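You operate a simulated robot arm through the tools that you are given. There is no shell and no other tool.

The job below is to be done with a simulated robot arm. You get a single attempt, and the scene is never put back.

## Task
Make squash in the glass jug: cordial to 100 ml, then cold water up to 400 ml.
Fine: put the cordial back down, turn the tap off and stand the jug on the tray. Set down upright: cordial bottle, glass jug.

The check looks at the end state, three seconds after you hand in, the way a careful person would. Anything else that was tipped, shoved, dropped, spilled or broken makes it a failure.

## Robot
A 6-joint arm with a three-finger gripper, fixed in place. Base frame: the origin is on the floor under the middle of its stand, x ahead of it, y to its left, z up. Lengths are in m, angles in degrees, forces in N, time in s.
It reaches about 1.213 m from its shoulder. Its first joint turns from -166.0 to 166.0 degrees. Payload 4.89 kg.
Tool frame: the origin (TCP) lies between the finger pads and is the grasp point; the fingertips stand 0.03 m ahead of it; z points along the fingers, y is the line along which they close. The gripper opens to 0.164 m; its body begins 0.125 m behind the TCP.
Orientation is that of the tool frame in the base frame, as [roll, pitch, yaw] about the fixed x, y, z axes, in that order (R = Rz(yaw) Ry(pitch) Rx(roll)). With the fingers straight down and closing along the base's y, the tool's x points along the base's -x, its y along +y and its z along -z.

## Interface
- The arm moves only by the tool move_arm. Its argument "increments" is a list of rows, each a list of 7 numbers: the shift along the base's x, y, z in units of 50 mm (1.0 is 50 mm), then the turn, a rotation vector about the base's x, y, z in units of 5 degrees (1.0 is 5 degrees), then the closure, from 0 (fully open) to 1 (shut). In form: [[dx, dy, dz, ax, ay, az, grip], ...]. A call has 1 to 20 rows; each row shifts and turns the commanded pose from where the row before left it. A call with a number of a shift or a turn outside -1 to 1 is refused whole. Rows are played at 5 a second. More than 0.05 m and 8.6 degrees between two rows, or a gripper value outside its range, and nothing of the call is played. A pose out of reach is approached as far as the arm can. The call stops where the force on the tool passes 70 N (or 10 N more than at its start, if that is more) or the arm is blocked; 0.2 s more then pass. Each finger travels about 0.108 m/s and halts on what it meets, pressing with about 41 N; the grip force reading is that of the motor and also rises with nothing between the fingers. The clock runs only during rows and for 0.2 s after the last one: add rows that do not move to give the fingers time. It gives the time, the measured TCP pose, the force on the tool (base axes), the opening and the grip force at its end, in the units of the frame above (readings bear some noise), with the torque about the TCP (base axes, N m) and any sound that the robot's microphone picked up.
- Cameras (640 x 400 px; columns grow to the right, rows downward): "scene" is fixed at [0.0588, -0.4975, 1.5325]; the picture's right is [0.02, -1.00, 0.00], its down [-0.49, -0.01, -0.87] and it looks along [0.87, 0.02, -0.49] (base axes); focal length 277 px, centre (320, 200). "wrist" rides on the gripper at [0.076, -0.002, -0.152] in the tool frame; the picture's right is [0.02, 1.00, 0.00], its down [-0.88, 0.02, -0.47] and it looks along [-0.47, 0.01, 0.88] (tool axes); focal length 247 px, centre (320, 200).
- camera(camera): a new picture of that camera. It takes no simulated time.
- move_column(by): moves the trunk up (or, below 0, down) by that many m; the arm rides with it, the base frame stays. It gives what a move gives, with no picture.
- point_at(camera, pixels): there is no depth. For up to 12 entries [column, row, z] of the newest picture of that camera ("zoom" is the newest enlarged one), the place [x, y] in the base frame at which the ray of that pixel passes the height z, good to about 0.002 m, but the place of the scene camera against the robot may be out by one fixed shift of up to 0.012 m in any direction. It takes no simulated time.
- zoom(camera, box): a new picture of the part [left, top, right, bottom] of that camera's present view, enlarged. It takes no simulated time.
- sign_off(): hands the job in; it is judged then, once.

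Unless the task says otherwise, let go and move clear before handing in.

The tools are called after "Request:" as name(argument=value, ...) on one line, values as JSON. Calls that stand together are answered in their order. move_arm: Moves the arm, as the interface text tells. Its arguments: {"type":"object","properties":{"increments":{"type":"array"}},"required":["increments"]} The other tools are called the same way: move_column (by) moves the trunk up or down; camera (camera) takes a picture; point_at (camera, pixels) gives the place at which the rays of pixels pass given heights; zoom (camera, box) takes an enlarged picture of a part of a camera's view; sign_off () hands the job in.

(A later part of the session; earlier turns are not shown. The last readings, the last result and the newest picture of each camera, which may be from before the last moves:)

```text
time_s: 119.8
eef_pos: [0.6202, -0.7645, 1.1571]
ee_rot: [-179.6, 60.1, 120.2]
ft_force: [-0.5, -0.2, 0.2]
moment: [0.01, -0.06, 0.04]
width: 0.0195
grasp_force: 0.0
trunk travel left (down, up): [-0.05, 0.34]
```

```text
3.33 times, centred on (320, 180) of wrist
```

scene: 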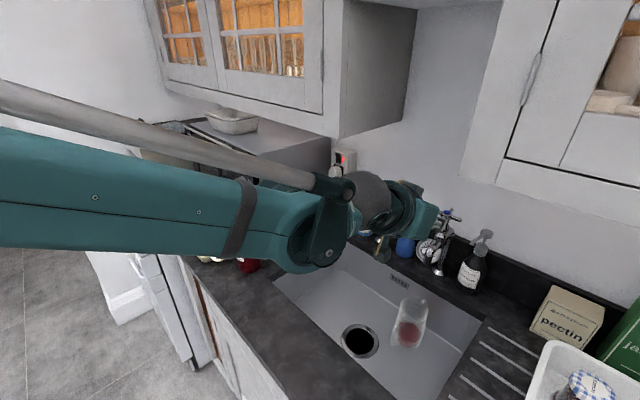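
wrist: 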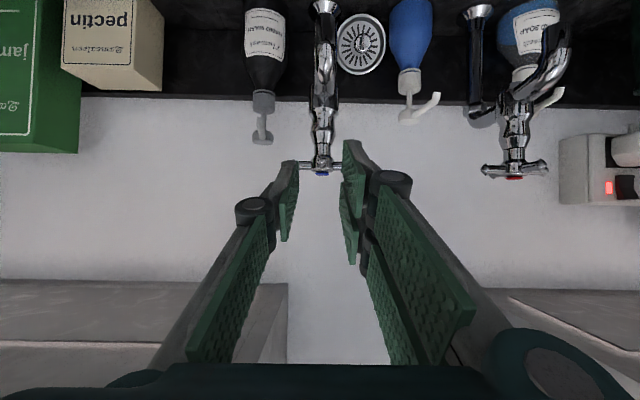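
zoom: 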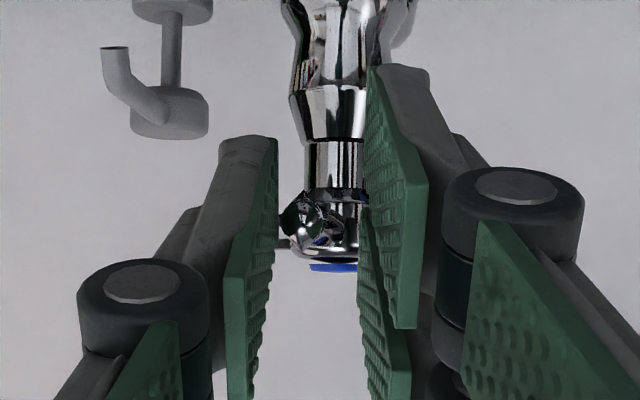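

The stream has stopped. I'll read the level now from the scene.

Request:
zoom(camera="scene", box=[400, 302, 426, 322])

Request:
zoom(camera="scene", box=[398, 312, 428, 336])

```text
16.00 times, centred on (413, 312) of scene
```

zoom: 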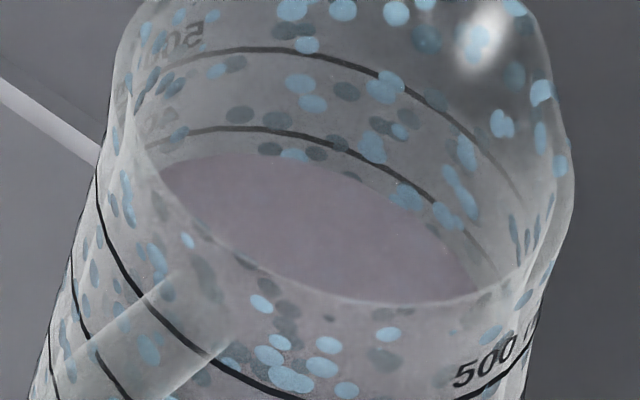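

```text
16.00 times, centred on (413, 324) of scene
```

zoom: 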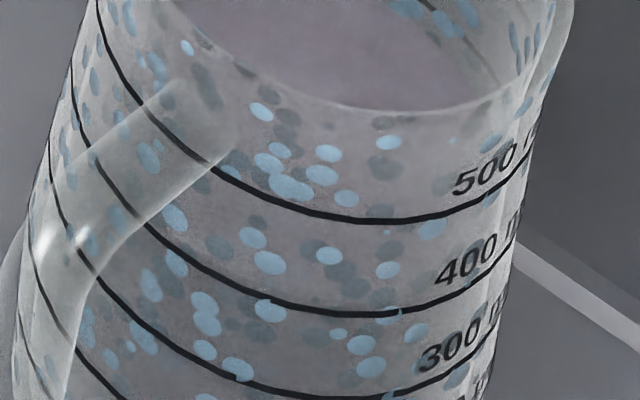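

The back edge sits about 25 rows below the back 400 line, so I estimate 382–393 ml. I'll open the fork and back away from the tap, then check the head's position and take a close-range reading from the grasp pose.

Request:
move_arm(increments=[[0, 0, 0, 0, 0, 0, 0.75], [-0.29, 0.5, 0.33, 0, 0, 0, 0.75], [-0.29, 0.5, 0.33, 0, 0, 0, 0.75], [-0.29, 0.5, 0.33, 0, 0, 0, 0.75]])

Request:
camera(camera="wrist")

Request:
zoom(camera="scene", box=[390, 190, 490, 350])

```text
time_s: 120.8
eef_pos: [0.5791, -0.6893, 1.2061]
ee_rot: [-179.7, 60.0, 120.2]
ft_force: [2.2, -1.7, -1.6]
moment: [0.0, 0.02, -0.09]
width: 0.041
grasp_force: 0.1
trunk travel left (down, up): [-0.05, 0.34]
```

```text
taken
```

wrist: 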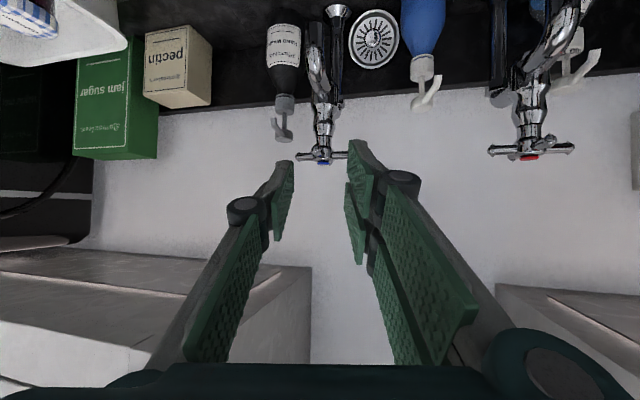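

```text
2.50 times, centred on (440, 270) of scene
```

zoom: 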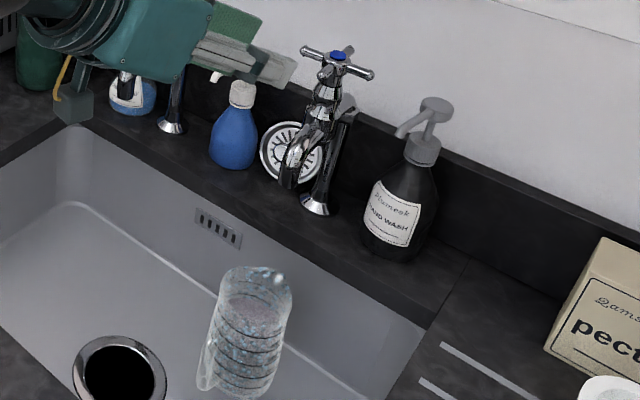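

The stream is off. I'll compare the tap head's orientation with its original picture.

Request:
zoom(camera="scene", box=[418, 198, 470, 240])

Request:
zoom(camera="scene", box=[400, 240, 450, 300])

```text
9.52 times, centred on (444, 219) of scene
```

zoom: 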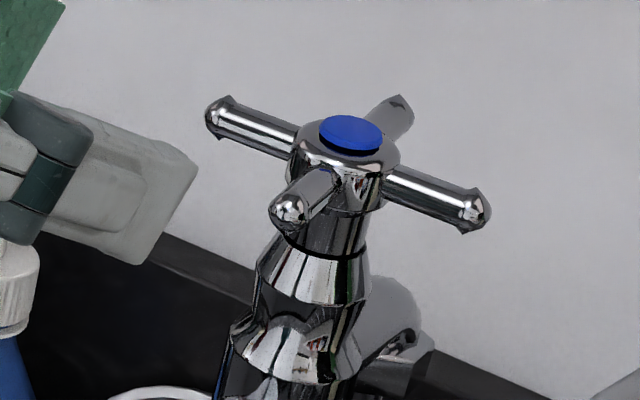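

```text
6.67 times, centred on (425, 270) of scene
```

zoom: 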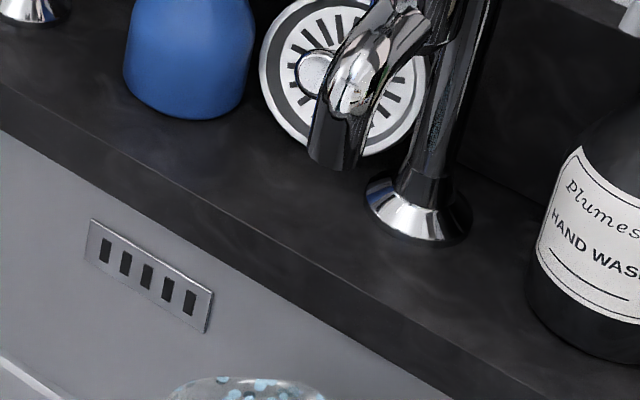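

The head is within about 2–3° of its original closed position and no water runs. I'll bring the open hand down to the jug's grasp pose, where the wrist camera sees the level nearly side-on.

Request:
move_arm(increments=[[-0.35, 0.2, -0.3, 0, 0, 1, 0.5], [-0.35, 0.2, -0.3, 0, 0, 1, 0.3], [-0.35, 0.2, -0.3, 0, 0, 1, 0], [-0.17, 0, -0.7, 0.75, 0.75, 0, 0], [-0.17, 0, -0.7, 0.75, 0.75, 0, 0], [-0.17, 0, -0.7, 0.75, 0.75, 0, 0], [0, 0, -0.65, 0, 0, 0, 0], [0, 0, -0.65, 0, 0, 0, 0]])

Request:
camera(camera="wrist")

Request:
zoom(camera="scene", box=[350, 200, 490, 360])

```text
time_s: 122.5
eef_pos: [0.4996, -0.6579, 0.992]
ee_rot: [-179.8, 44.2, 135.1]
ft_force: [-1.2, 1.3, 0.8]
moment: [-0.05, -0.02, -0.03]
width: 0.164
grasp_force: 0.0
trunk travel left (down, up): [-0.05, 0.34]
```

```text
taken
```

wrist: 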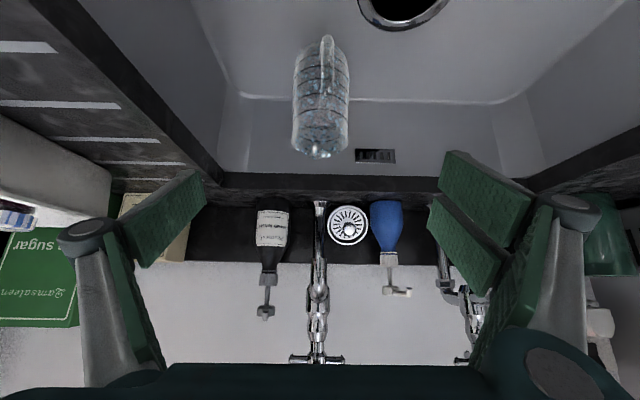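

```text
2.50 times, centred on (420, 280) of scene
```

zoom: 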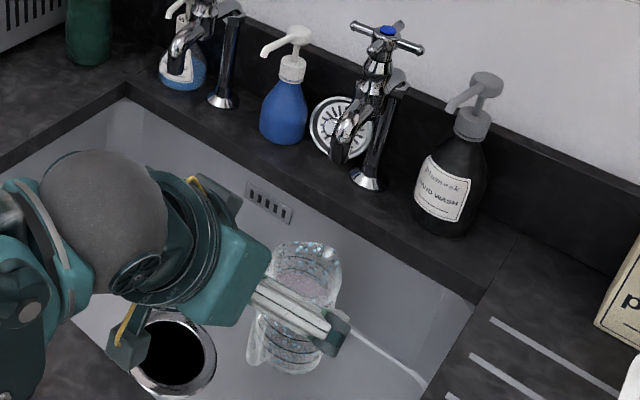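

Exactly the earlier retreat pose, with the jug at (321,95). I'll zoom in here first to read the level.

Request:
zoom(camera="wrist", box=[280, 30, 364, 165])

Request:
zoom(camera="wrist", box=[288, 110, 354, 162])

```text
2.96 times, centred on (322, 98) of wrist
```

zoom: 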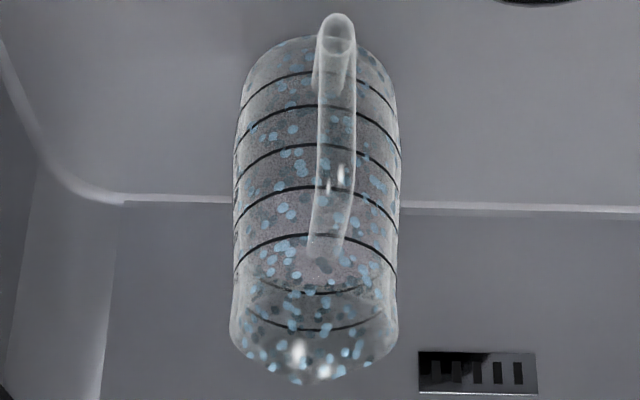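

```text
7.69 times, centred on (321, 136) of wrist
```

zoom: 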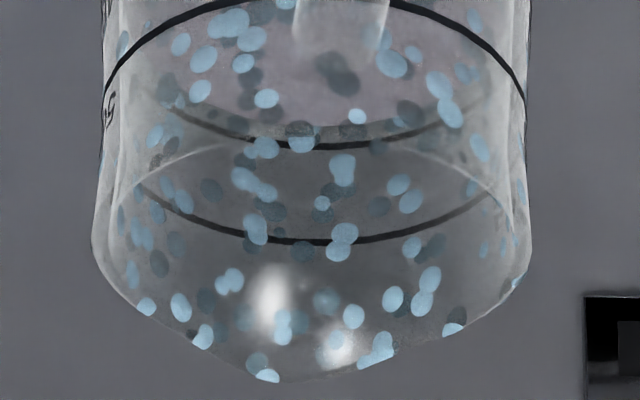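

In this upside-down view the surface's back edge lies just below the back 400 ml line by about 14 of 95 rows, the same inset I saw at exactly 100 ml. So the level is about 395–400 ml. I'll advance to the grasp pose with open fingers for a flatter reading.

Request:
move_arm(increments=[[0.3, -0.3, -0.43, 0, 0, 0, 0], [0.3, -0.3, -0.43, 0, 0, 0, 0], [0.3, -0.3, -0.43, 0, 0, 0, 0], [0.3, -0.3, -0.43, 0, 0, 0, 0]])

Request:
camera(camera="wrist")

Request:
zoom(camera="scene", box=[350, 220, 490, 360])

```text
time_s: 123.5
eef_pos: [0.5593, -0.7187, 0.9076]
ee_rot: [-179.8, 44.1, 135.1]
ft_force: [-1.1, 1.9, 0.7]
moment: [-0.09, -0.02, -0.05]
width: 0.1638
grasp_force: 0.0
trunk travel left (down, up): [-0.05, 0.34]
```

```text
taken
```

wrist: 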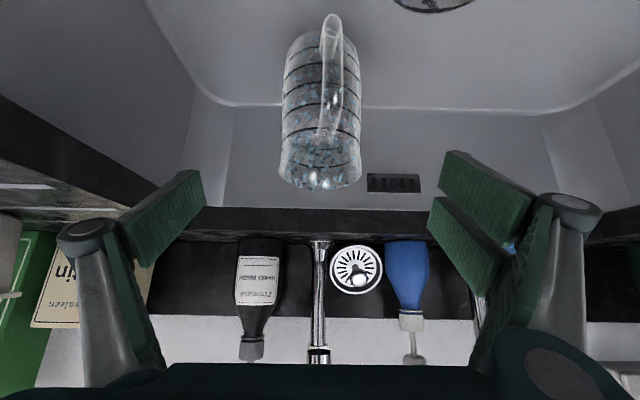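

```text
2.86 times, centred on (420, 290) of scene
```

zoom: 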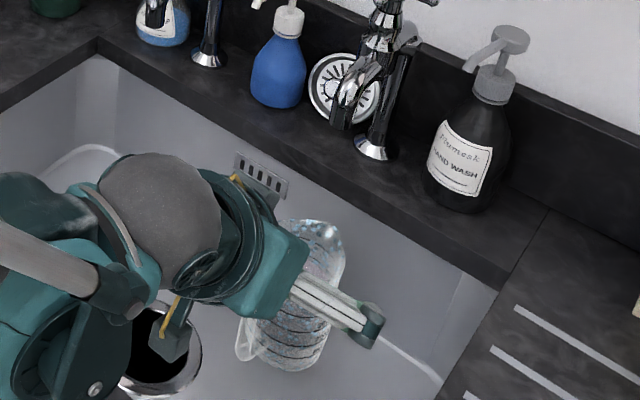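

Request:
zoom(camera="wrist", box=[272, 70, 372, 195])

Request:
zoom(camera="wrist", box=[278, 115, 368, 185])

```text
3.20 times, centred on (322, 132) of wrist
```

zoom: 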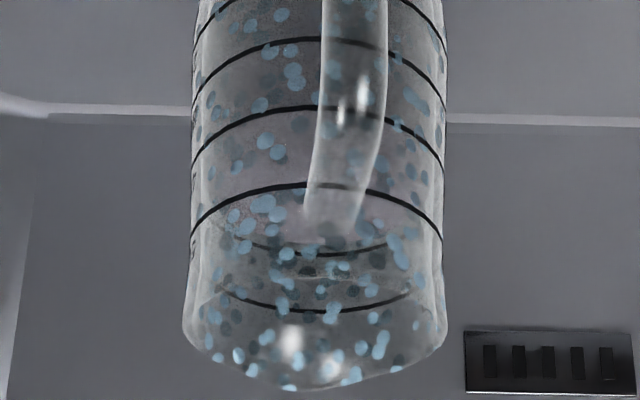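

```text
5.71 times, centred on (323, 150) of wrist
```

zoom: 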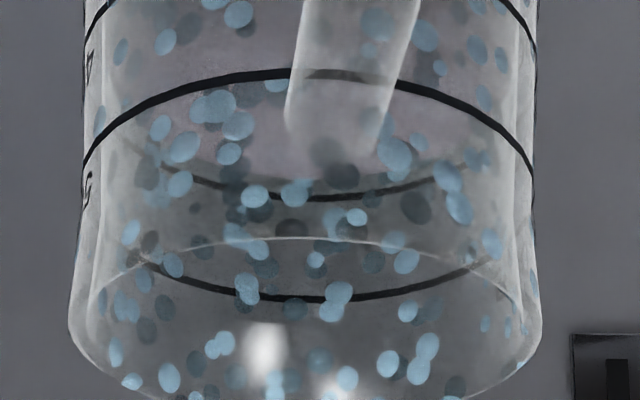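

Good, but I want the flattest view. I'll advance the rest of the way to the grasp pose, fingers still open.

Request:
move_arm(increments=[[0.27, -0.25, -0.54, 0, 0, 0, 0], [0.27, -0.25, -0.54, 0, 0, 0, 0], [0.27, -0.25, -0.54, 0, 0, 0, 0]])

Request:
camera(camera="wrist")

Request:
zoom(camera="wrist", box=[250, 150, 395, 265])

```text
time_s: 124.3
eef_pos: [0.6008, -0.7551, 0.8251]
ee_rot: [-179.7, 44.2, 135.1]
ft_force: [-0.7, 1.2, 1.5]
moment: [-0.05, -0.05, -0.01]
width: 0.1638
grasp_force: 0.0
trunk travel left (down, up): [-0.05, 0.34]
```

```text
taken
```

wrist: 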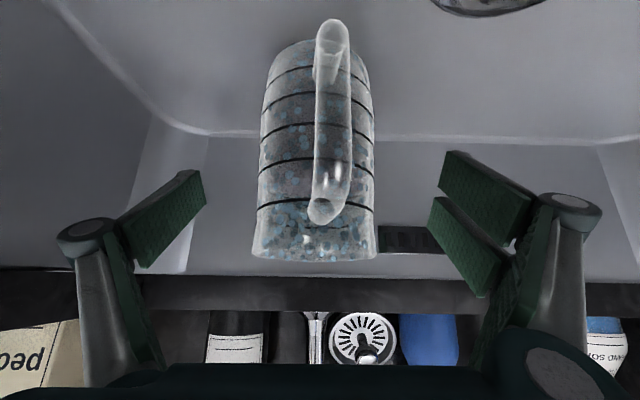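

```text
3.48 times, centred on (322, 208) of wrist
```

zoom: 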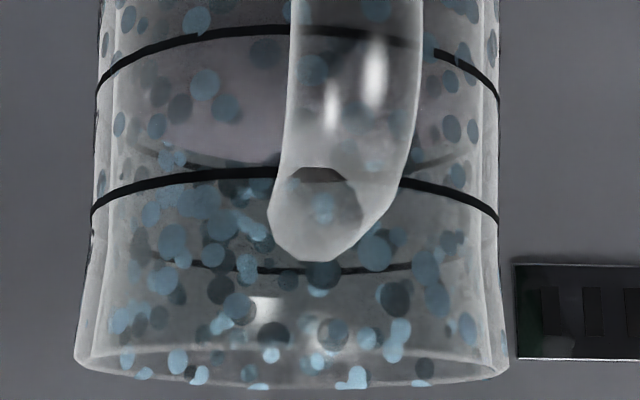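

The surface shows as a pinkish band between the front 400 line (row 30) and the back 400 line (row 165). I'll zoom further on both edges.

Request:
zoom(camera="wrist", box=[262, 150, 322, 205])

Request:
zoom(camera="wrist", box=[335, 150, 380, 205])

```text
7.27 times, centred on (292, 178) of wrist
```

zoom: 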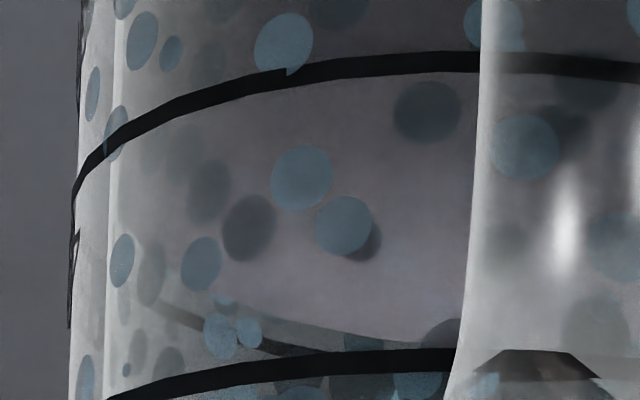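

```text
7.27 times, centred on (358, 178) of wrist
```

zoom: 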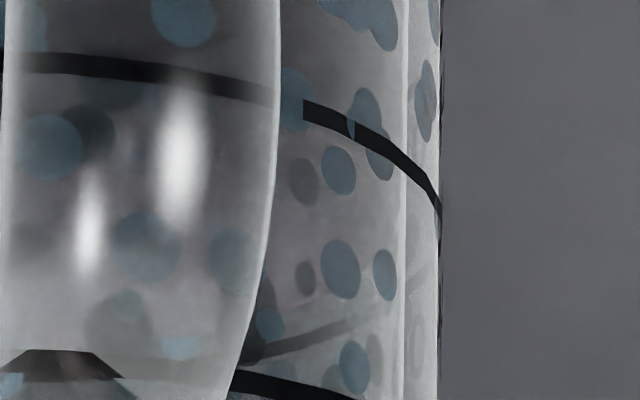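

Between the front and back edges I get about 393–396 ml, essentially at the 400 line. The tap is off, so I'll close the fingers on the jug here.

Request:
move_arm(increments=[[-0.03, -0.03, 0, 0, 0, 0, 0], [0, 0, 0, 0, 0, 0, 0.3], [0, 0, 0, 0, 0, 0, 0.45], [0, 0, 0, 0, 0, 0, 1], [0, 0, 0, 0, 0, 0, 1], [0, 0, 0, 0, 0, 0, 1], [0, 0, 0, 0, 0, 0, 1]])

Request:
camera(camera="wrist")

```text
time_s: 126.0
eef_pos: [0.5984, -0.757, 0.8249]
ee_rot: [-179.8, 44.0, 135.0]
ft_force: [0.6, 0.4, 0.8]
moment: [0.17, -0.15, 0.01]
width: 0.0792
grasp_force: 41.1
trunk travel left (down, up): [-0.05, 0.34]
```

```text
taken
```

wrist: 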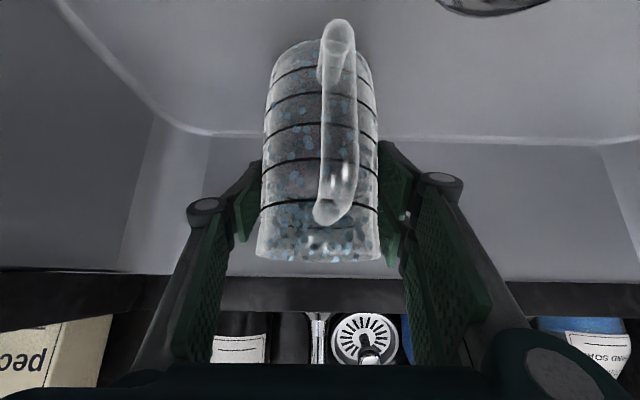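

The jug is gripped at 79 mm and 41 N. I'll lift it gently, staying below the spout.

Request:
move_arm(increments=[[0, 0, 0.1, 0, 0, 0, 1], [0, 0, 0.2, 0, 0, 0, 1], [0, 0, 0.3, 0, 0, 0, 1], [0, 0, 0.4, 0, 0, 0, 1], [0, 0, 0.4, 0, 0, 0, 1]])

Request:
camera(camera="wrist")

```text
time_s: 127.2
eef_pos: [0.5997, -0.7581, 0.8935]
ee_rot: [-179.7, 44.1, 135.0]
ft_force: [0.4, -0.1, -3.7]
moment: [-0.02, 0.01, 0.01]
width: 0.0793
grasp_force: 40.9
trunk travel left (down, up): [-0.05, 0.34]
```

```text
taken
```

wrist: 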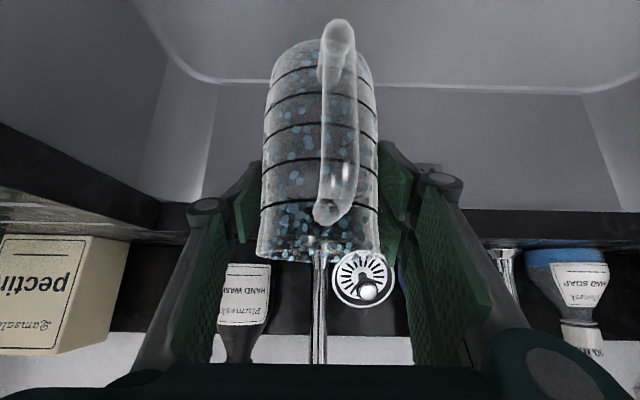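

The jug is up and steady. I'll draw it out from under the spout toward the room.

Request:
move_arm(increments=[[-0.2, 0.2, 0.05, 0, 0, 0, 1], [-0.3, 0.3, 0.1, 0, 0, 0, 1], [-0.3, 0.3, 0.1, 0, 0, 0, 1], [-0.25, 0.25, 0.1, 0, 0, 0, 1]])

Request:
zoom(camera="scene", box=[330, 190, 490, 350])

```text
time_s: 128.2
eef_pos: [0.5451, -0.7053, 0.9125]
ee_rot: [-179.7, 44.1, 135.2]
ft_force: [1.5, -1.3, -3.4]
moment: [0.02, -0.01, 0.01]
width: 0.0793
grasp_force: 40.6
trunk travel left (down, up): [-0.05, 0.34]
```

```text
2.50 times, centred on (410, 270) of scene
```

zoom: 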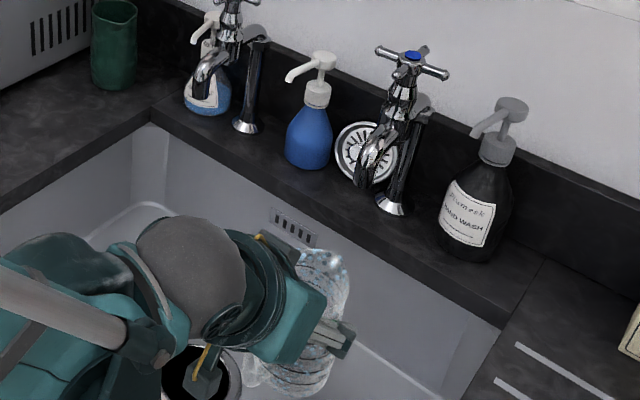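

The jug is clear of the spout, in front of it. I'll lift it above counter height.

Request:
move_arm(increments=[[0, 0, 0.3, 0, 0, 0, 1], [0, 0, 0.5, 0, 0, 0, 1], [-0.05, 0.05, 0.6, 0, 0, 0, 1], [-0.05, 0.05, 0.6, 0, 0, 0, 1], [-0.05, 0.05, 0.6, 0, 0, 0, 1], [0, 0, 0.4, 0, 0, 0, 1]])

Request:
camera(camera="wrist")

Request:
camera(camera="scene")

```text
time_s: 129.6
eef_pos: [0.5382, -0.6981, 1.0624]
ee_rot: [-179.8, 44.2, 135.0]
ft_force: [0.2, 0.0, -3.0]
moment: [-0.02, 0.01, 0.0]
width: 0.079
grasp_force: 40.7
trunk travel left (down, up): [-0.05, 0.34]
```

```text
taken
```

wrist: 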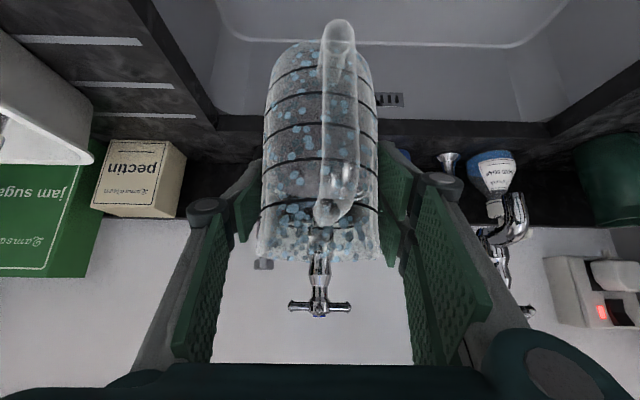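

```text
taken
```

scene: 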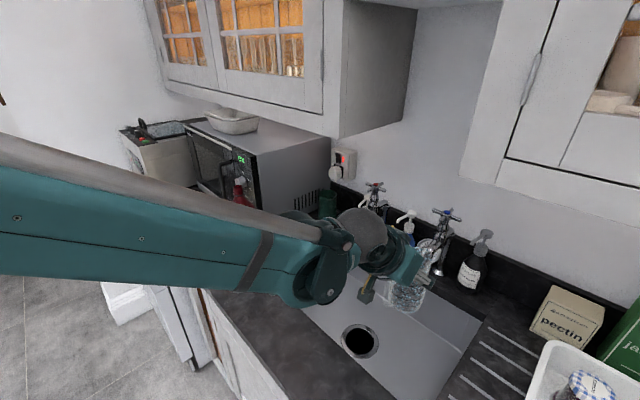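

The jug is above counter height, upright. I'll carry it toward the room-side strip of the counter so it passes in front of the bottle, checking the grip after each leg.

Request:
move_arm(increments=[[-0.11, 0.27, 0.1, 0, 0, 0, 1], [-0.2, 0.49, 0.1, 0, 0, 0, 1], [-0.228, 0.547, 0.1, 0, 0, 0, 1], [-0.228, 0.547, 0.1, 0, 0, 0, 1], [-0.228, 0.547, 0, 0, 0, 0, 1], [-0.228, 0.547, 0, 0, 0, 0, 1], [-0.228, 0.547, 0, 0, 0, 0, 1], [-0.228, 0.547, 0, 0, 0, 0, 1], [-0.228, 0.547, 0, 0, 0, 0, 1], [-0.2, 0.49, 0, 0, 0, 0, 1], [-0.11, 0.27, 0, 0, 0, 0, 1]])

Request:
camera(camera="wrist")

Request:
camera(camera="scene")

```text
time_s: 132.0
eef_pos: [0.5056, -0.4754, 1.1058]
ee_rot: [-179.8, 44.1, 137.5]
ft_force: [0.1, 0.7, -2.5]
moment: [-0.05, 0.02, -0.06]
width: 0.0793
grasp_force: 40.7
trunk travel left (down, up): [-0.05, 0.34]
stopped in row 11: the arm was blocked; the commanded pose is now the measured one
```

```text
taken
```

wrist: 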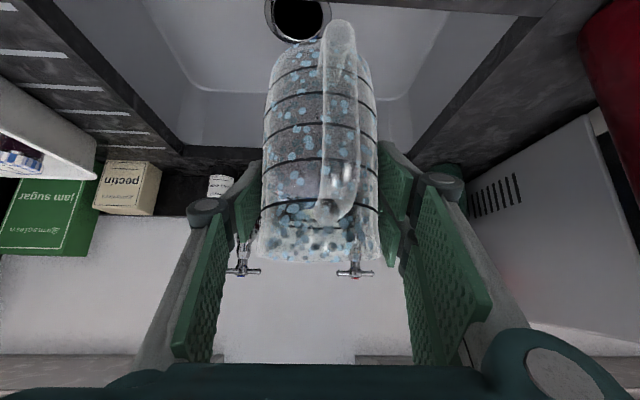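

```text
taken
```

scene: 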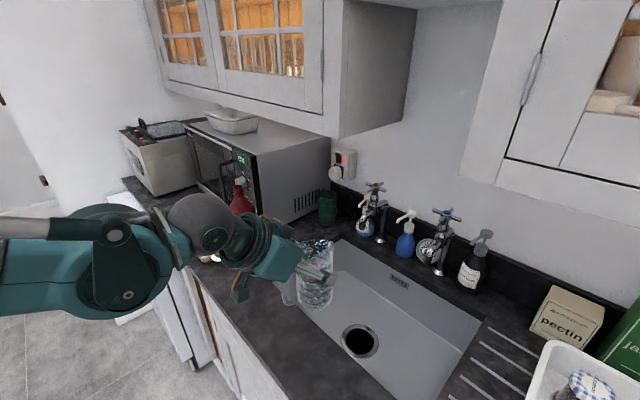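

The arm got blocked while folding closer to the base (now at s=0.02, w=0.69), with the jug still firmly held. Instead I'll raise the trunk so the jug can travel above the bottle's top (z≈1.205).

Request:
move_column(by=0.12)

Request:
camera(camera="wrist")

Request:
camera(camera="scene")

```text
time_s: 133.5
eef_pos: [0.5044, -0.475, 1.2266]
ee_rot: [-179.8, 44.0, 137.5]
ft_force: [0.8, -0.4, -3.0]
moment: [0.01, -0.03, 0.01]
width: 0.0794
grasp_force: 41.1
trunk travel left (down, up): [-0.17, 0.22]
```

```text
taken
```

wrist: 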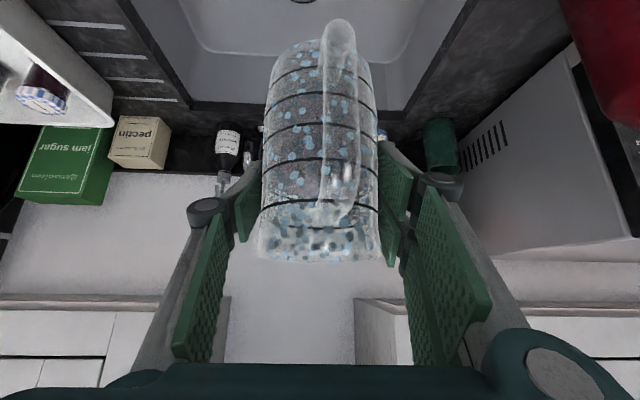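

```text
taken
```

scene: 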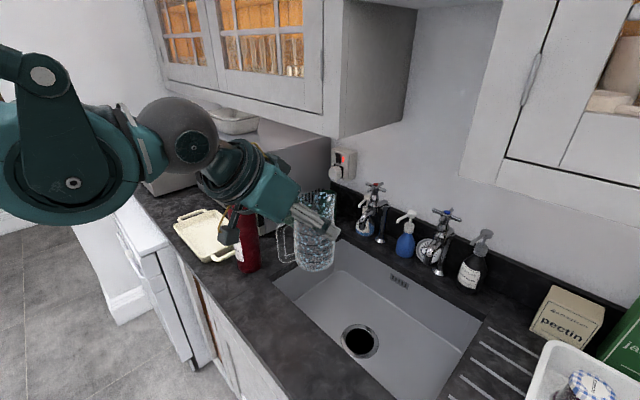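

The jug is steady at z 1.227. I'll raise the trunk another 0.13 m to clear the bottle.

Request:
move_column(by=0.13)

Request:
camera(camera="scene")

Request:
zoom(camera="scene", box=[160, 190, 280, 280])

```text
time_s: 135.1
eef_pos: [0.504, -0.4753, 1.3556]
ee_rot: [-179.8, 44.1, 137.5]
ft_force: [0.6, 0.3, -2.9]
moment: [-0.03, -0.01, -0.02]
width: 0.0791
grasp_force: 40.9
trunk travel left (down, up): [-0.3, 0.09]
```

```text
taken
```

scene: 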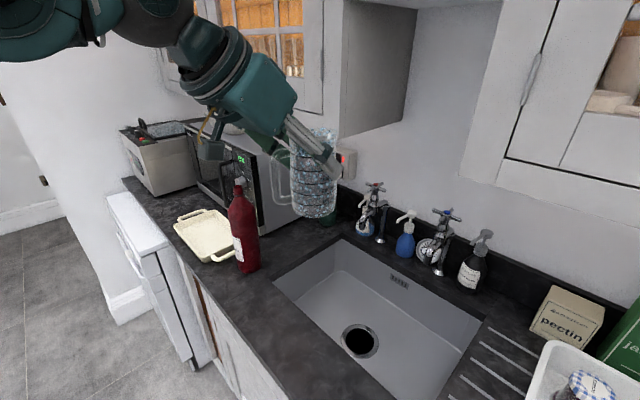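

```text
4.44 times, centred on (220, 235) of scene
```

zoom: 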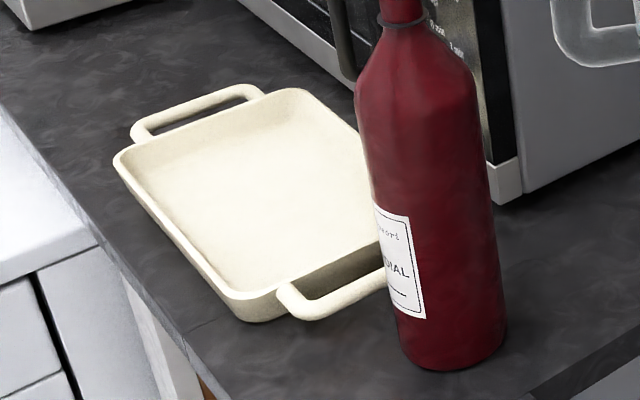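

The tray is now in clear view. I'll locate its rim and floor corners.

Request:
point_at(camera="scene", pixels=[[173.8, 224.9, 0.95], [215.5, 210.7, 0.95], [202, 256.4, 0.95], [234.6, 242.9, 0.95], [179.5, 227.8, 0.925], [212.1, 213.6, 0.925], [231.3, 238.4, 0.925], [200.9, 254.1, 0.925], [203, 235, 0.925]])

```text
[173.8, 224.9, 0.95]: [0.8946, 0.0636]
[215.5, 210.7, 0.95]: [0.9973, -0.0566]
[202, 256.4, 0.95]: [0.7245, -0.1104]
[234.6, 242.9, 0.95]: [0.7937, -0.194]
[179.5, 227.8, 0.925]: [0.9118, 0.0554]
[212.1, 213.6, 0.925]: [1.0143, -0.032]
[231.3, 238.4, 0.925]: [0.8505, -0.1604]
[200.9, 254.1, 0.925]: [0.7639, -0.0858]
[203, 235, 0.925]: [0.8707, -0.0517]
```

The tray's centre is at about s=0.557, w=0.668 (x 0.866, y -0.079), with room for the jug's base. I'll carry the jug sideways above the bottle, first halfway.

Request:
move_arm(increments=[[0.2, 0.22, 0, 0, 0, 0, 1], [0.405, 0.443, 0, 0, 0, 0, 1], [0.405, 0.443, 0, 0, 0, 0, 1], [0.405, 0.443, 0, 0, 0, 0, 1], [0.405, 0.443, 0, 0, 0, 0, 1], [0.405, 0.443, 0, 0, 0, 0, 1], [0.405, 0.443, 0, 0, 0, 0, 1]])

Request:
camera(camera="scene")

Request:
camera(camera="wrist")

```text
time_s: 136.7
eef_pos: [0.6272, -0.338, 1.3548]
ee_rot: [-179.8, 44.1, 136.5]
ft_force: [0.7, -0.2, -2.9]
moment: [-0.01, -0.07, 0.01]
width: 0.0792
grasp_force: 40.8
trunk travel left (down, up): [-0.3, 0.09]
```

```text
taken
```

scene: 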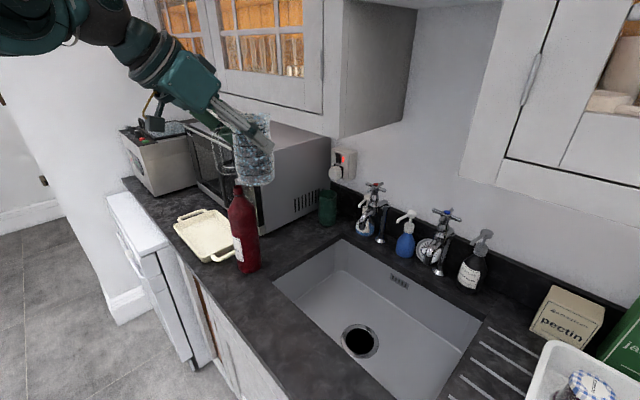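

```text
taken
```

wrist: 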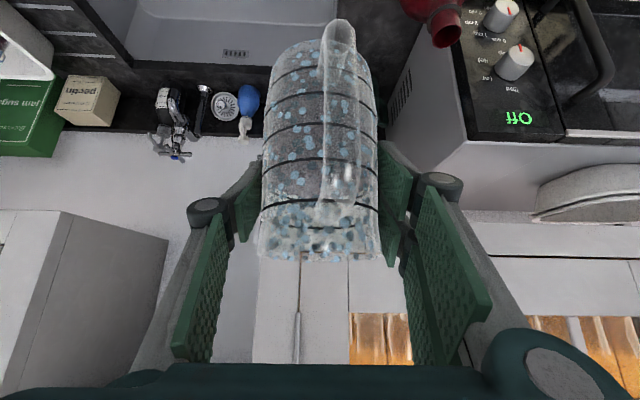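

The jug is steady with its base about 5 cm above the bottle's mouth height. I'll continue across.

Request:
move_arm(increments=[[0.398, 0.4325, 0.05, 0, 0, 0, 1], [0.398, 0.4325, 0, 0, 0, 0, 1], [0.398, 0.4325, 0, 0, 0, 0, 1], [0.398, 0.4325, 0, 0, 0, 0, 1], [0.398, 0.4325, 0, 0, 0, 0, 1], [0.398, 0.4325, 0, 0, 0, 0, 1]])

Request:
camera(camera="scene")

Request:
camera(camera="wrist")

```text
time_s: 138.1
eef_pos: [0.7477, -0.2085, 1.358]
ee_rot: [-179.7, 44.1, 136.7]
ft_force: [0.9, -0.3, -2.9]
moment: [0.02, 0.0, 0.05]
width: 0.0792
grasp_force: 41.1
trunk travel left (down, up): [-0.3, 0.09]
```

```text
taken
```

scene: 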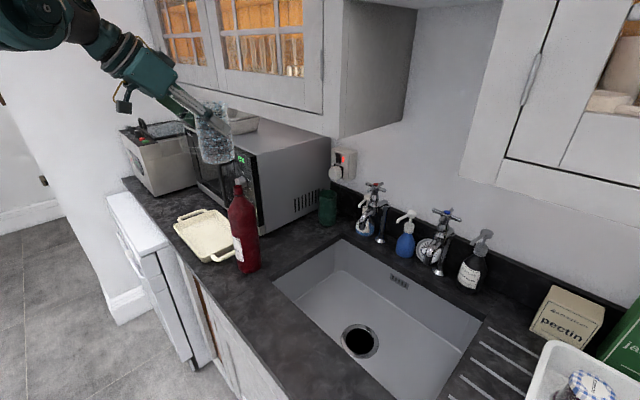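

```text
taken
```

wrist: 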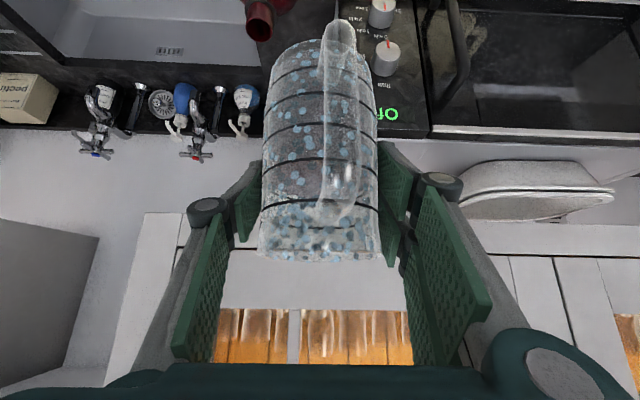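

The jug has passed the bottle. I'll continue to above the tray's centre.

Request:
move_arm(increments=[[0.394, 0.433, 0, 0, 0, 0, 1], [0.394, 0.433, 0, 0, 0, 0, 1], [0.394, 0.433, 0, 0, 0, 0, 1], [0.394, 0.433, 0, 0, 0, 0, 1], [0.394, 0.433, 0, 0, 0, 0, 1], [0.394, 0.433, 0, 0, 0, 0, 1]])

Request:
camera(camera="scene")

Request:
camera(camera="wrist")

```text
time_s: 139.5
eef_pos: [0.8666, -0.0805, 1.3583]
ee_rot: [-179.9, 44.1, 136.7]
ft_force: [0.0, 0.1, -3.6]
moment: [0.02, -0.04, 0.03]
width: 0.0792
grasp_force: 40.7
trunk travel left (down, up): [-0.3, 0.09]
```

```text
taken
```

scene: 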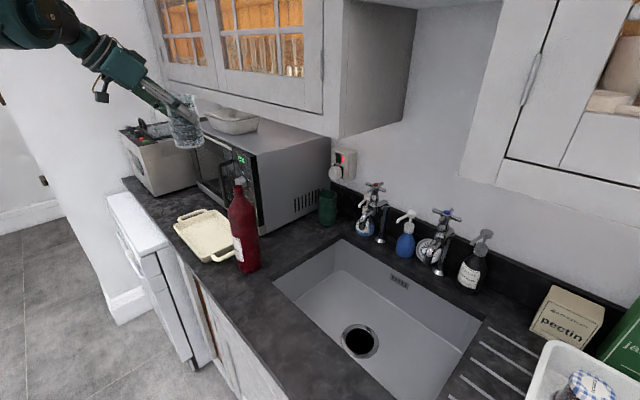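

```text
taken
```

wrist: 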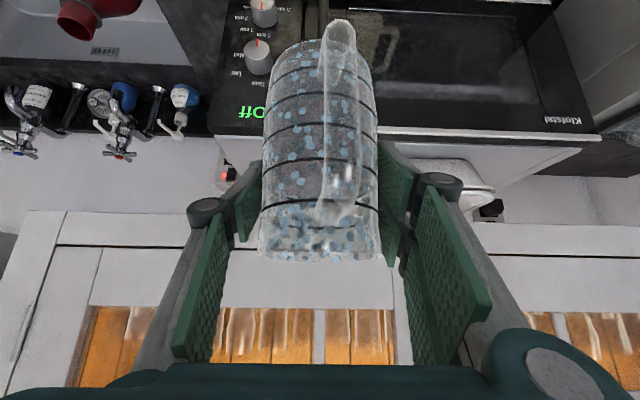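

The jug is over the tray's centre by coordinates. I'll lower the trunk in stages.

Request:
move_column(by=-0.15)

Request:
camera(camera="scene")

Request:
camera(camera="wrist")

```text
time_s: 141.2
eef_pos: [0.8662, -0.0792, 1.2088]
ee_rot: [-179.8, 44.1, 136.7]
ft_force: [0.0, -0.5, -3.3]
moment: [-0.01, -0.04, -0.02]
width: 0.0792
grasp_force: 41.4
trunk travel left (down, up): [-0.15, 0.24]
```

```text
taken
```

scene: 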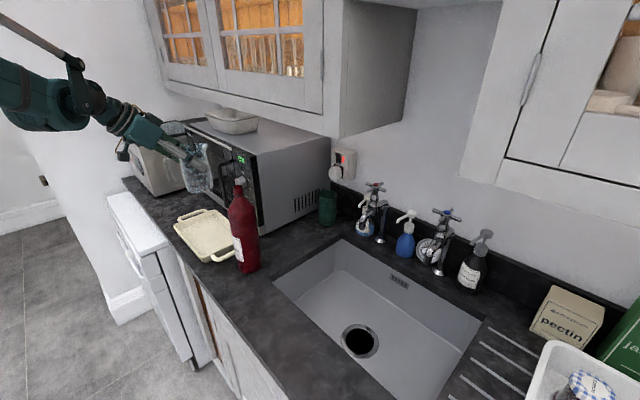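

```text
taken
```

wrist: 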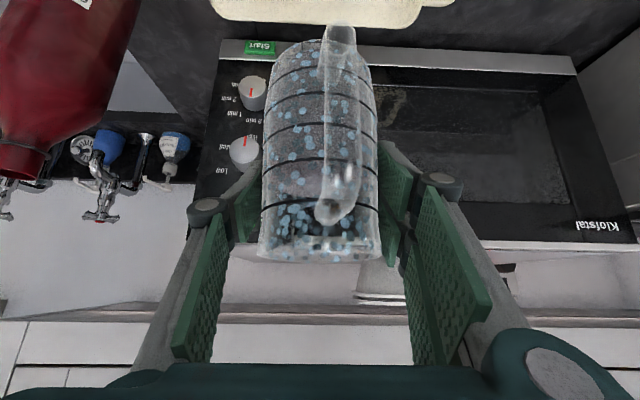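

The tray is visible beneath at the top of the wrist view (columns 210–460). I'll check its back corners against my target and continue down a little.

Request:
point_at(camera="wrist", pixels=[[212, 12, 0.955], [425, 22, 0.955], [330, 20, 0.955], [330, 20, 0.945]])

Request:
zoom(camera="scene", box=[140, 120, 280, 280])

```text
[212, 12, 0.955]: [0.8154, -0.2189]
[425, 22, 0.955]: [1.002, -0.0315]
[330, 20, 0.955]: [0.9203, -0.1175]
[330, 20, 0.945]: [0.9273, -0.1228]
```

```text
2.50 times, centred on (210, 200) of scene
```

zoom: 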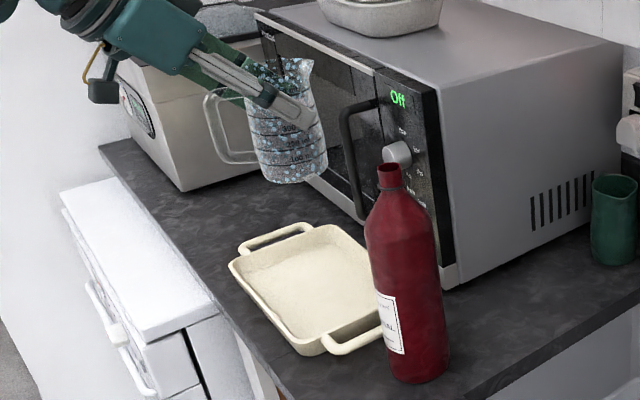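

The tray's back rim is at w=0.731 and its front rim near 0.594, so the jug's at a good spot. I'll shift 4 mm toward the room, then lower to just above the rim.

Request:
move_arm(increments=[[-0.056, 0.056, 0, 0, 0, 0, 1]])

Request:
move_column(by=-0.12)

Request:
camera(camera="wrist")

Request:
zoom(camera="scene", box=[140, 150, 280, 280])

```text
time_s: 141.6
eef_pos: [0.8625, -0.0755, 1.2071]
ee_rot: [-179.8, 44.1, 136.7]
ft_force: [-0.2, -0.4, -2.9]
moment: [0.0, 0.01, -0.03]
width: 0.0791
grasp_force: 41.1
trunk travel left (down, up): [-0.15, 0.24]
```

```text
time_s: 143.1
eef_pos: [0.8636, -0.0747, 1.0884]
ee_rot: [-179.7, 44.1, 136.7]
ft_force: [0.8, 0.0, -2.8]
moment: [-0.03, 0.01, -0.01]
width: 0.0791
grasp_force: 41.3
trunk travel left (down, up): [-0.03, 0.36]
```

```text
taken
```

wrist: 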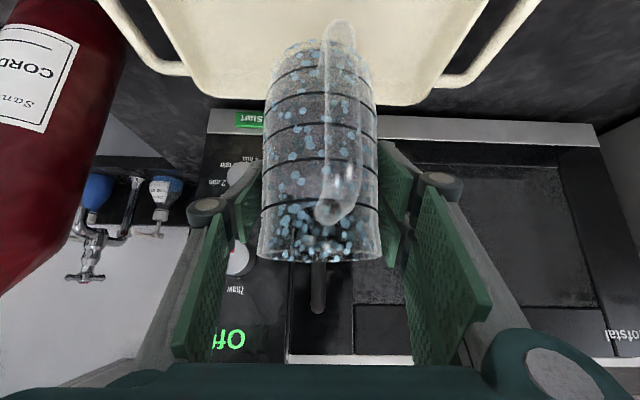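

```text
3.08 times, centred on (210, 215) of scene
```

zoom: 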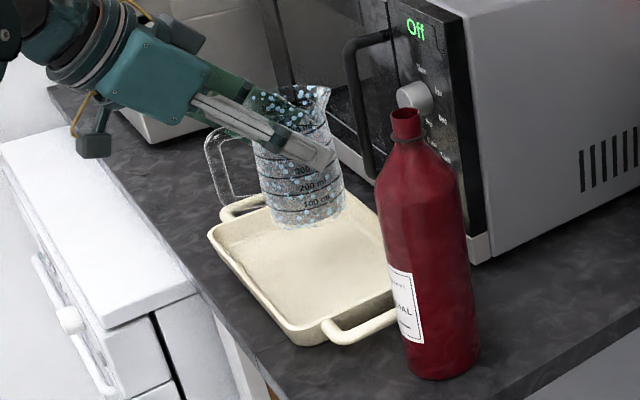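

The jug is centred over the tray in both views (the tray spans columns 195–450, the jug is at 320). I'll lower it with the arm to just above the tray's floor.

Request:
move_arm(increments=[[0, 0, -0.3, 0, 0, 0, 1], [0, 0, -0.4, 0, 0, 0, 1], [0, 0, -0.3, 0, 0, 0, 1]])

Request:
zoom(camera="scene", box=[140, 170, 280, 280])

Request:
camera(camera="wrist")

```text
time_s: 143.9
eef_pos: [0.8636, -0.0761, 1.0389]
ee_rot: [-179.8, 44.1, 136.8]
ft_force: [0.2, -0.8, -2.1]
moment: [0.0, -0.03, 0.04]
width: 0.0793
grasp_force: 41.1
trunk travel left (down, up): [-0.03, 0.36]
```

```text
3.64 times, centred on (210, 225) of scene
```

zoom: 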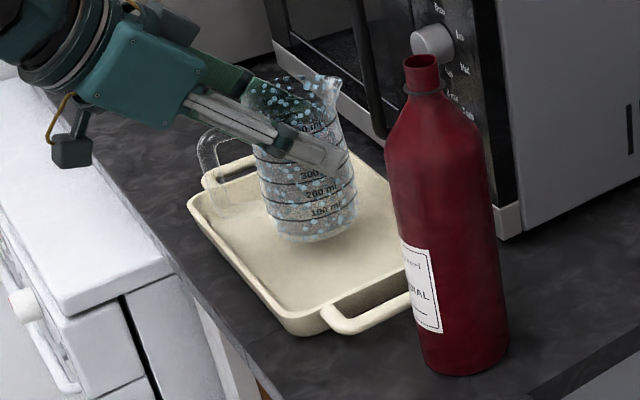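

```text
taken
```

wrist: 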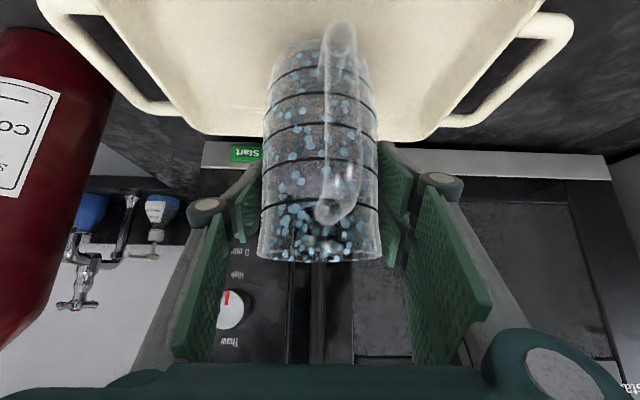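

The jug hangs just above the tray floor. I'll step down 5 mm at a time until contact.

Request:
move_arm(increments=[[0, 0, -0.12, 0, 0, 0, 1], [0, 0, -0.08, 0, 0, 0, 1]])

```text
time_s: 144.5
eef_pos: [0.8636, -0.0753, 1.0286]
ee_rot: [-179.9, 44.1, 136.7]
ft_force: [0.5, -0.5, -2.6]
moment: [-0.01, -0.07, -0.01]
width: 0.0789
grasp_force: 40.8
trunk travel left (down, up): [-0.03, 0.36]
```

Request:
move_arm(increments=[[0, 0, -0.07, 0, 0, 0, 1]])

```text
time_s: 144.9
eef_pos: [0.8625, -0.0752, 1.0237]
ee_rot: [-179.9, 44.0, 136.7]
ft_force: [-0.3, 0.5, -2.8]
moment: [-0.05, -0.02, 0.01]
width: 0.0791
grasp_force: 41.1
trunk travel left (down, up): [-0.03, 0.36]
```

Request:
move_arm(increments=[[0, 0, -0.06, 0, 0, 0, 1]])

Request:
zoom(camera="scene", box=[170, 200, 250, 270])

```text
time_s: 145.3
eef_pos: [0.8651, -0.0753, 1.0225]
ee_rot: [-179.8, 44.0, 136.7]
ft_force: [0.3, -0.8, -2.9]
moment: [-0.02, -0.06, -0.03]
width: 0.0789
grasp_force: 40.8
trunk travel left (down, up): [-0.03, 0.36]
```

```text
5.71 times, centred on (210, 235) of scene
```

zoom: 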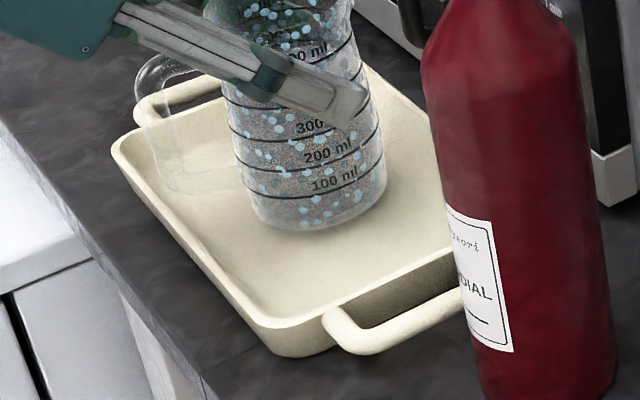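

Very close now; there's a contact shadow near the base. I'll step 2–3 mm more.

Request:
move_arm(increments=[[0, 0, -0.05, 0, 0, 0, 1]])

```text
time_s: 145.7
eef_pos: [0.8635, -0.0755, 1.0195]
ee_rot: [-179.7, 44.0, 136.8]
ft_force: [-0.4, -0.4, -2.9]
moment: [-0.02, -0.03, 0.0]
width: 0.0789
grasp_force: 41.1
trunk travel left (down, up): [-0.03, 0.36]
```

Request:
move_arm(increments=[[0, 0, -0.05, 0, 0, 0, 1]])

```text
time_s: 146.1
eef_pos: [0.8636, -0.0752, 1.0173]
ee_rot: [-179.8, 44.1, 136.7]
ft_force: [0.1, 0.3, -2.8]
moment: [-0.01, -0.01, 0.0]
width: 0.079
grasp_force: 40.5
trunk travel left (down, up): [-0.03, 0.36]
```

Request:
move_arm(increments=[[0, 0, -0.05, 0, 0, 0, 1]])

```text
time_s: 146.5
eef_pos: [0.8634, -0.076, 1.0161]
ee_rot: [-179.8, 44.2, 136.7]
ft_force: [1.1, -1.7, 17.3]
moment: [0.32, -0.46, 0.01]
width: 0.0791
grasp_force: 41.0
trunk travel left (down, up): [-0.03, 0.36]
```

Contact at +17 N, so the jug rests on the tray floor. I'll ease off 1 mm and open the fingers gradually.

Request:
move_arm(increments=[[0, 0, 0.025, 0, 0, 0, 1], [0, 0, 0, 0, 0, 0, 0.45], [0, 0, 0, 0, 0, 0, 0.3], [0, 0, 0, 0, 0, 0, 0.1], [0, 0, 0, 0, 0, 0, 0], [0, 0, 0, 0, 0, 0, 0], [0, 0, 0, 0, 0, 0, 0]])

Request:
camera(camera="wrist")

Request:
zoom(camera="scene", box=[140, 170, 280, 280])

```text
time_s: 148.1
eef_pos: [0.8632, -0.0752, 1.0154]
ee_rot: [-179.8, 44.2, 136.8]
ft_force: [-0.3, -0.1, -0.7]
moment: [-0.01, -0.02, -0.02]
width: 0.1639
grasp_force: 0.1
trunk travel left (down, up): [-0.03, 0.36]
```

```text
taken
```

wrist: 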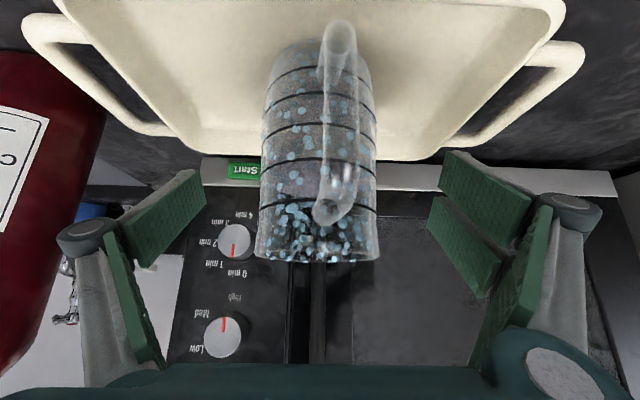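

```text
3.64 times, centred on (210, 225) of scene
```

zoom: 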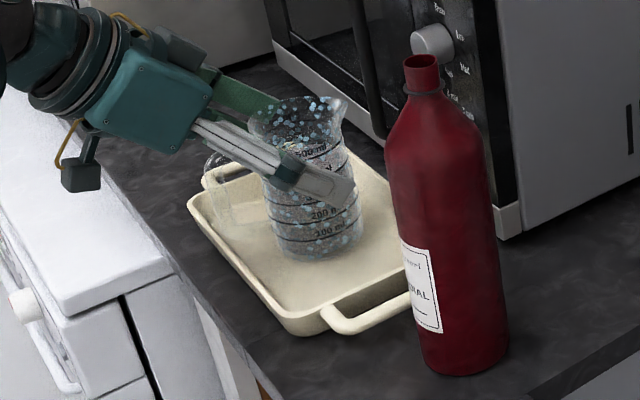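

The jug stands on the tray and the fingers are clear. Before retreating I'll re-read the level from this close view.

Request:
zoom(camera="wrist", box=[250, 150, 395, 265])

Request:
zoom(camera="wrist", box=[256, 145, 330, 215])

```text
3.48 times, centred on (322, 208) of wrist
```

zoom: 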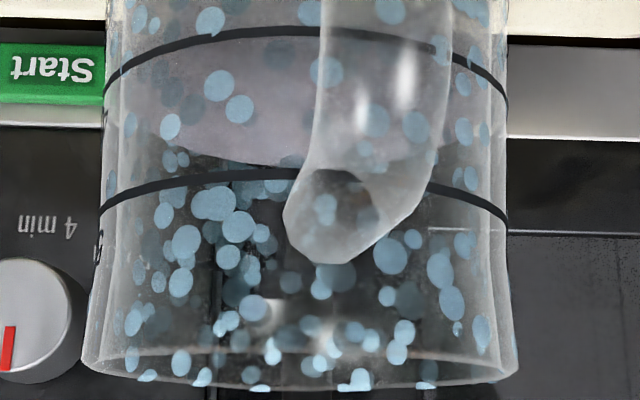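

```text
5.71 times, centred on (293, 180) of wrist
```

zoom: 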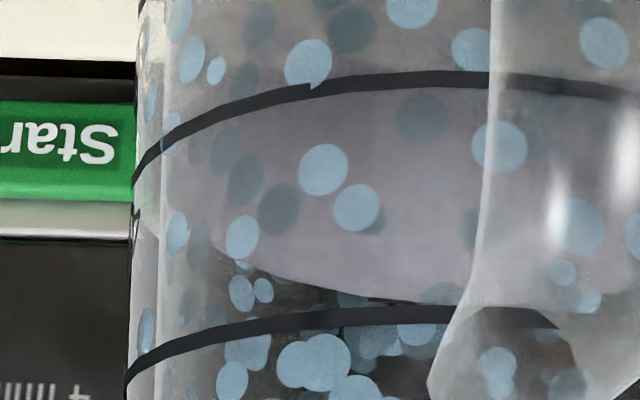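

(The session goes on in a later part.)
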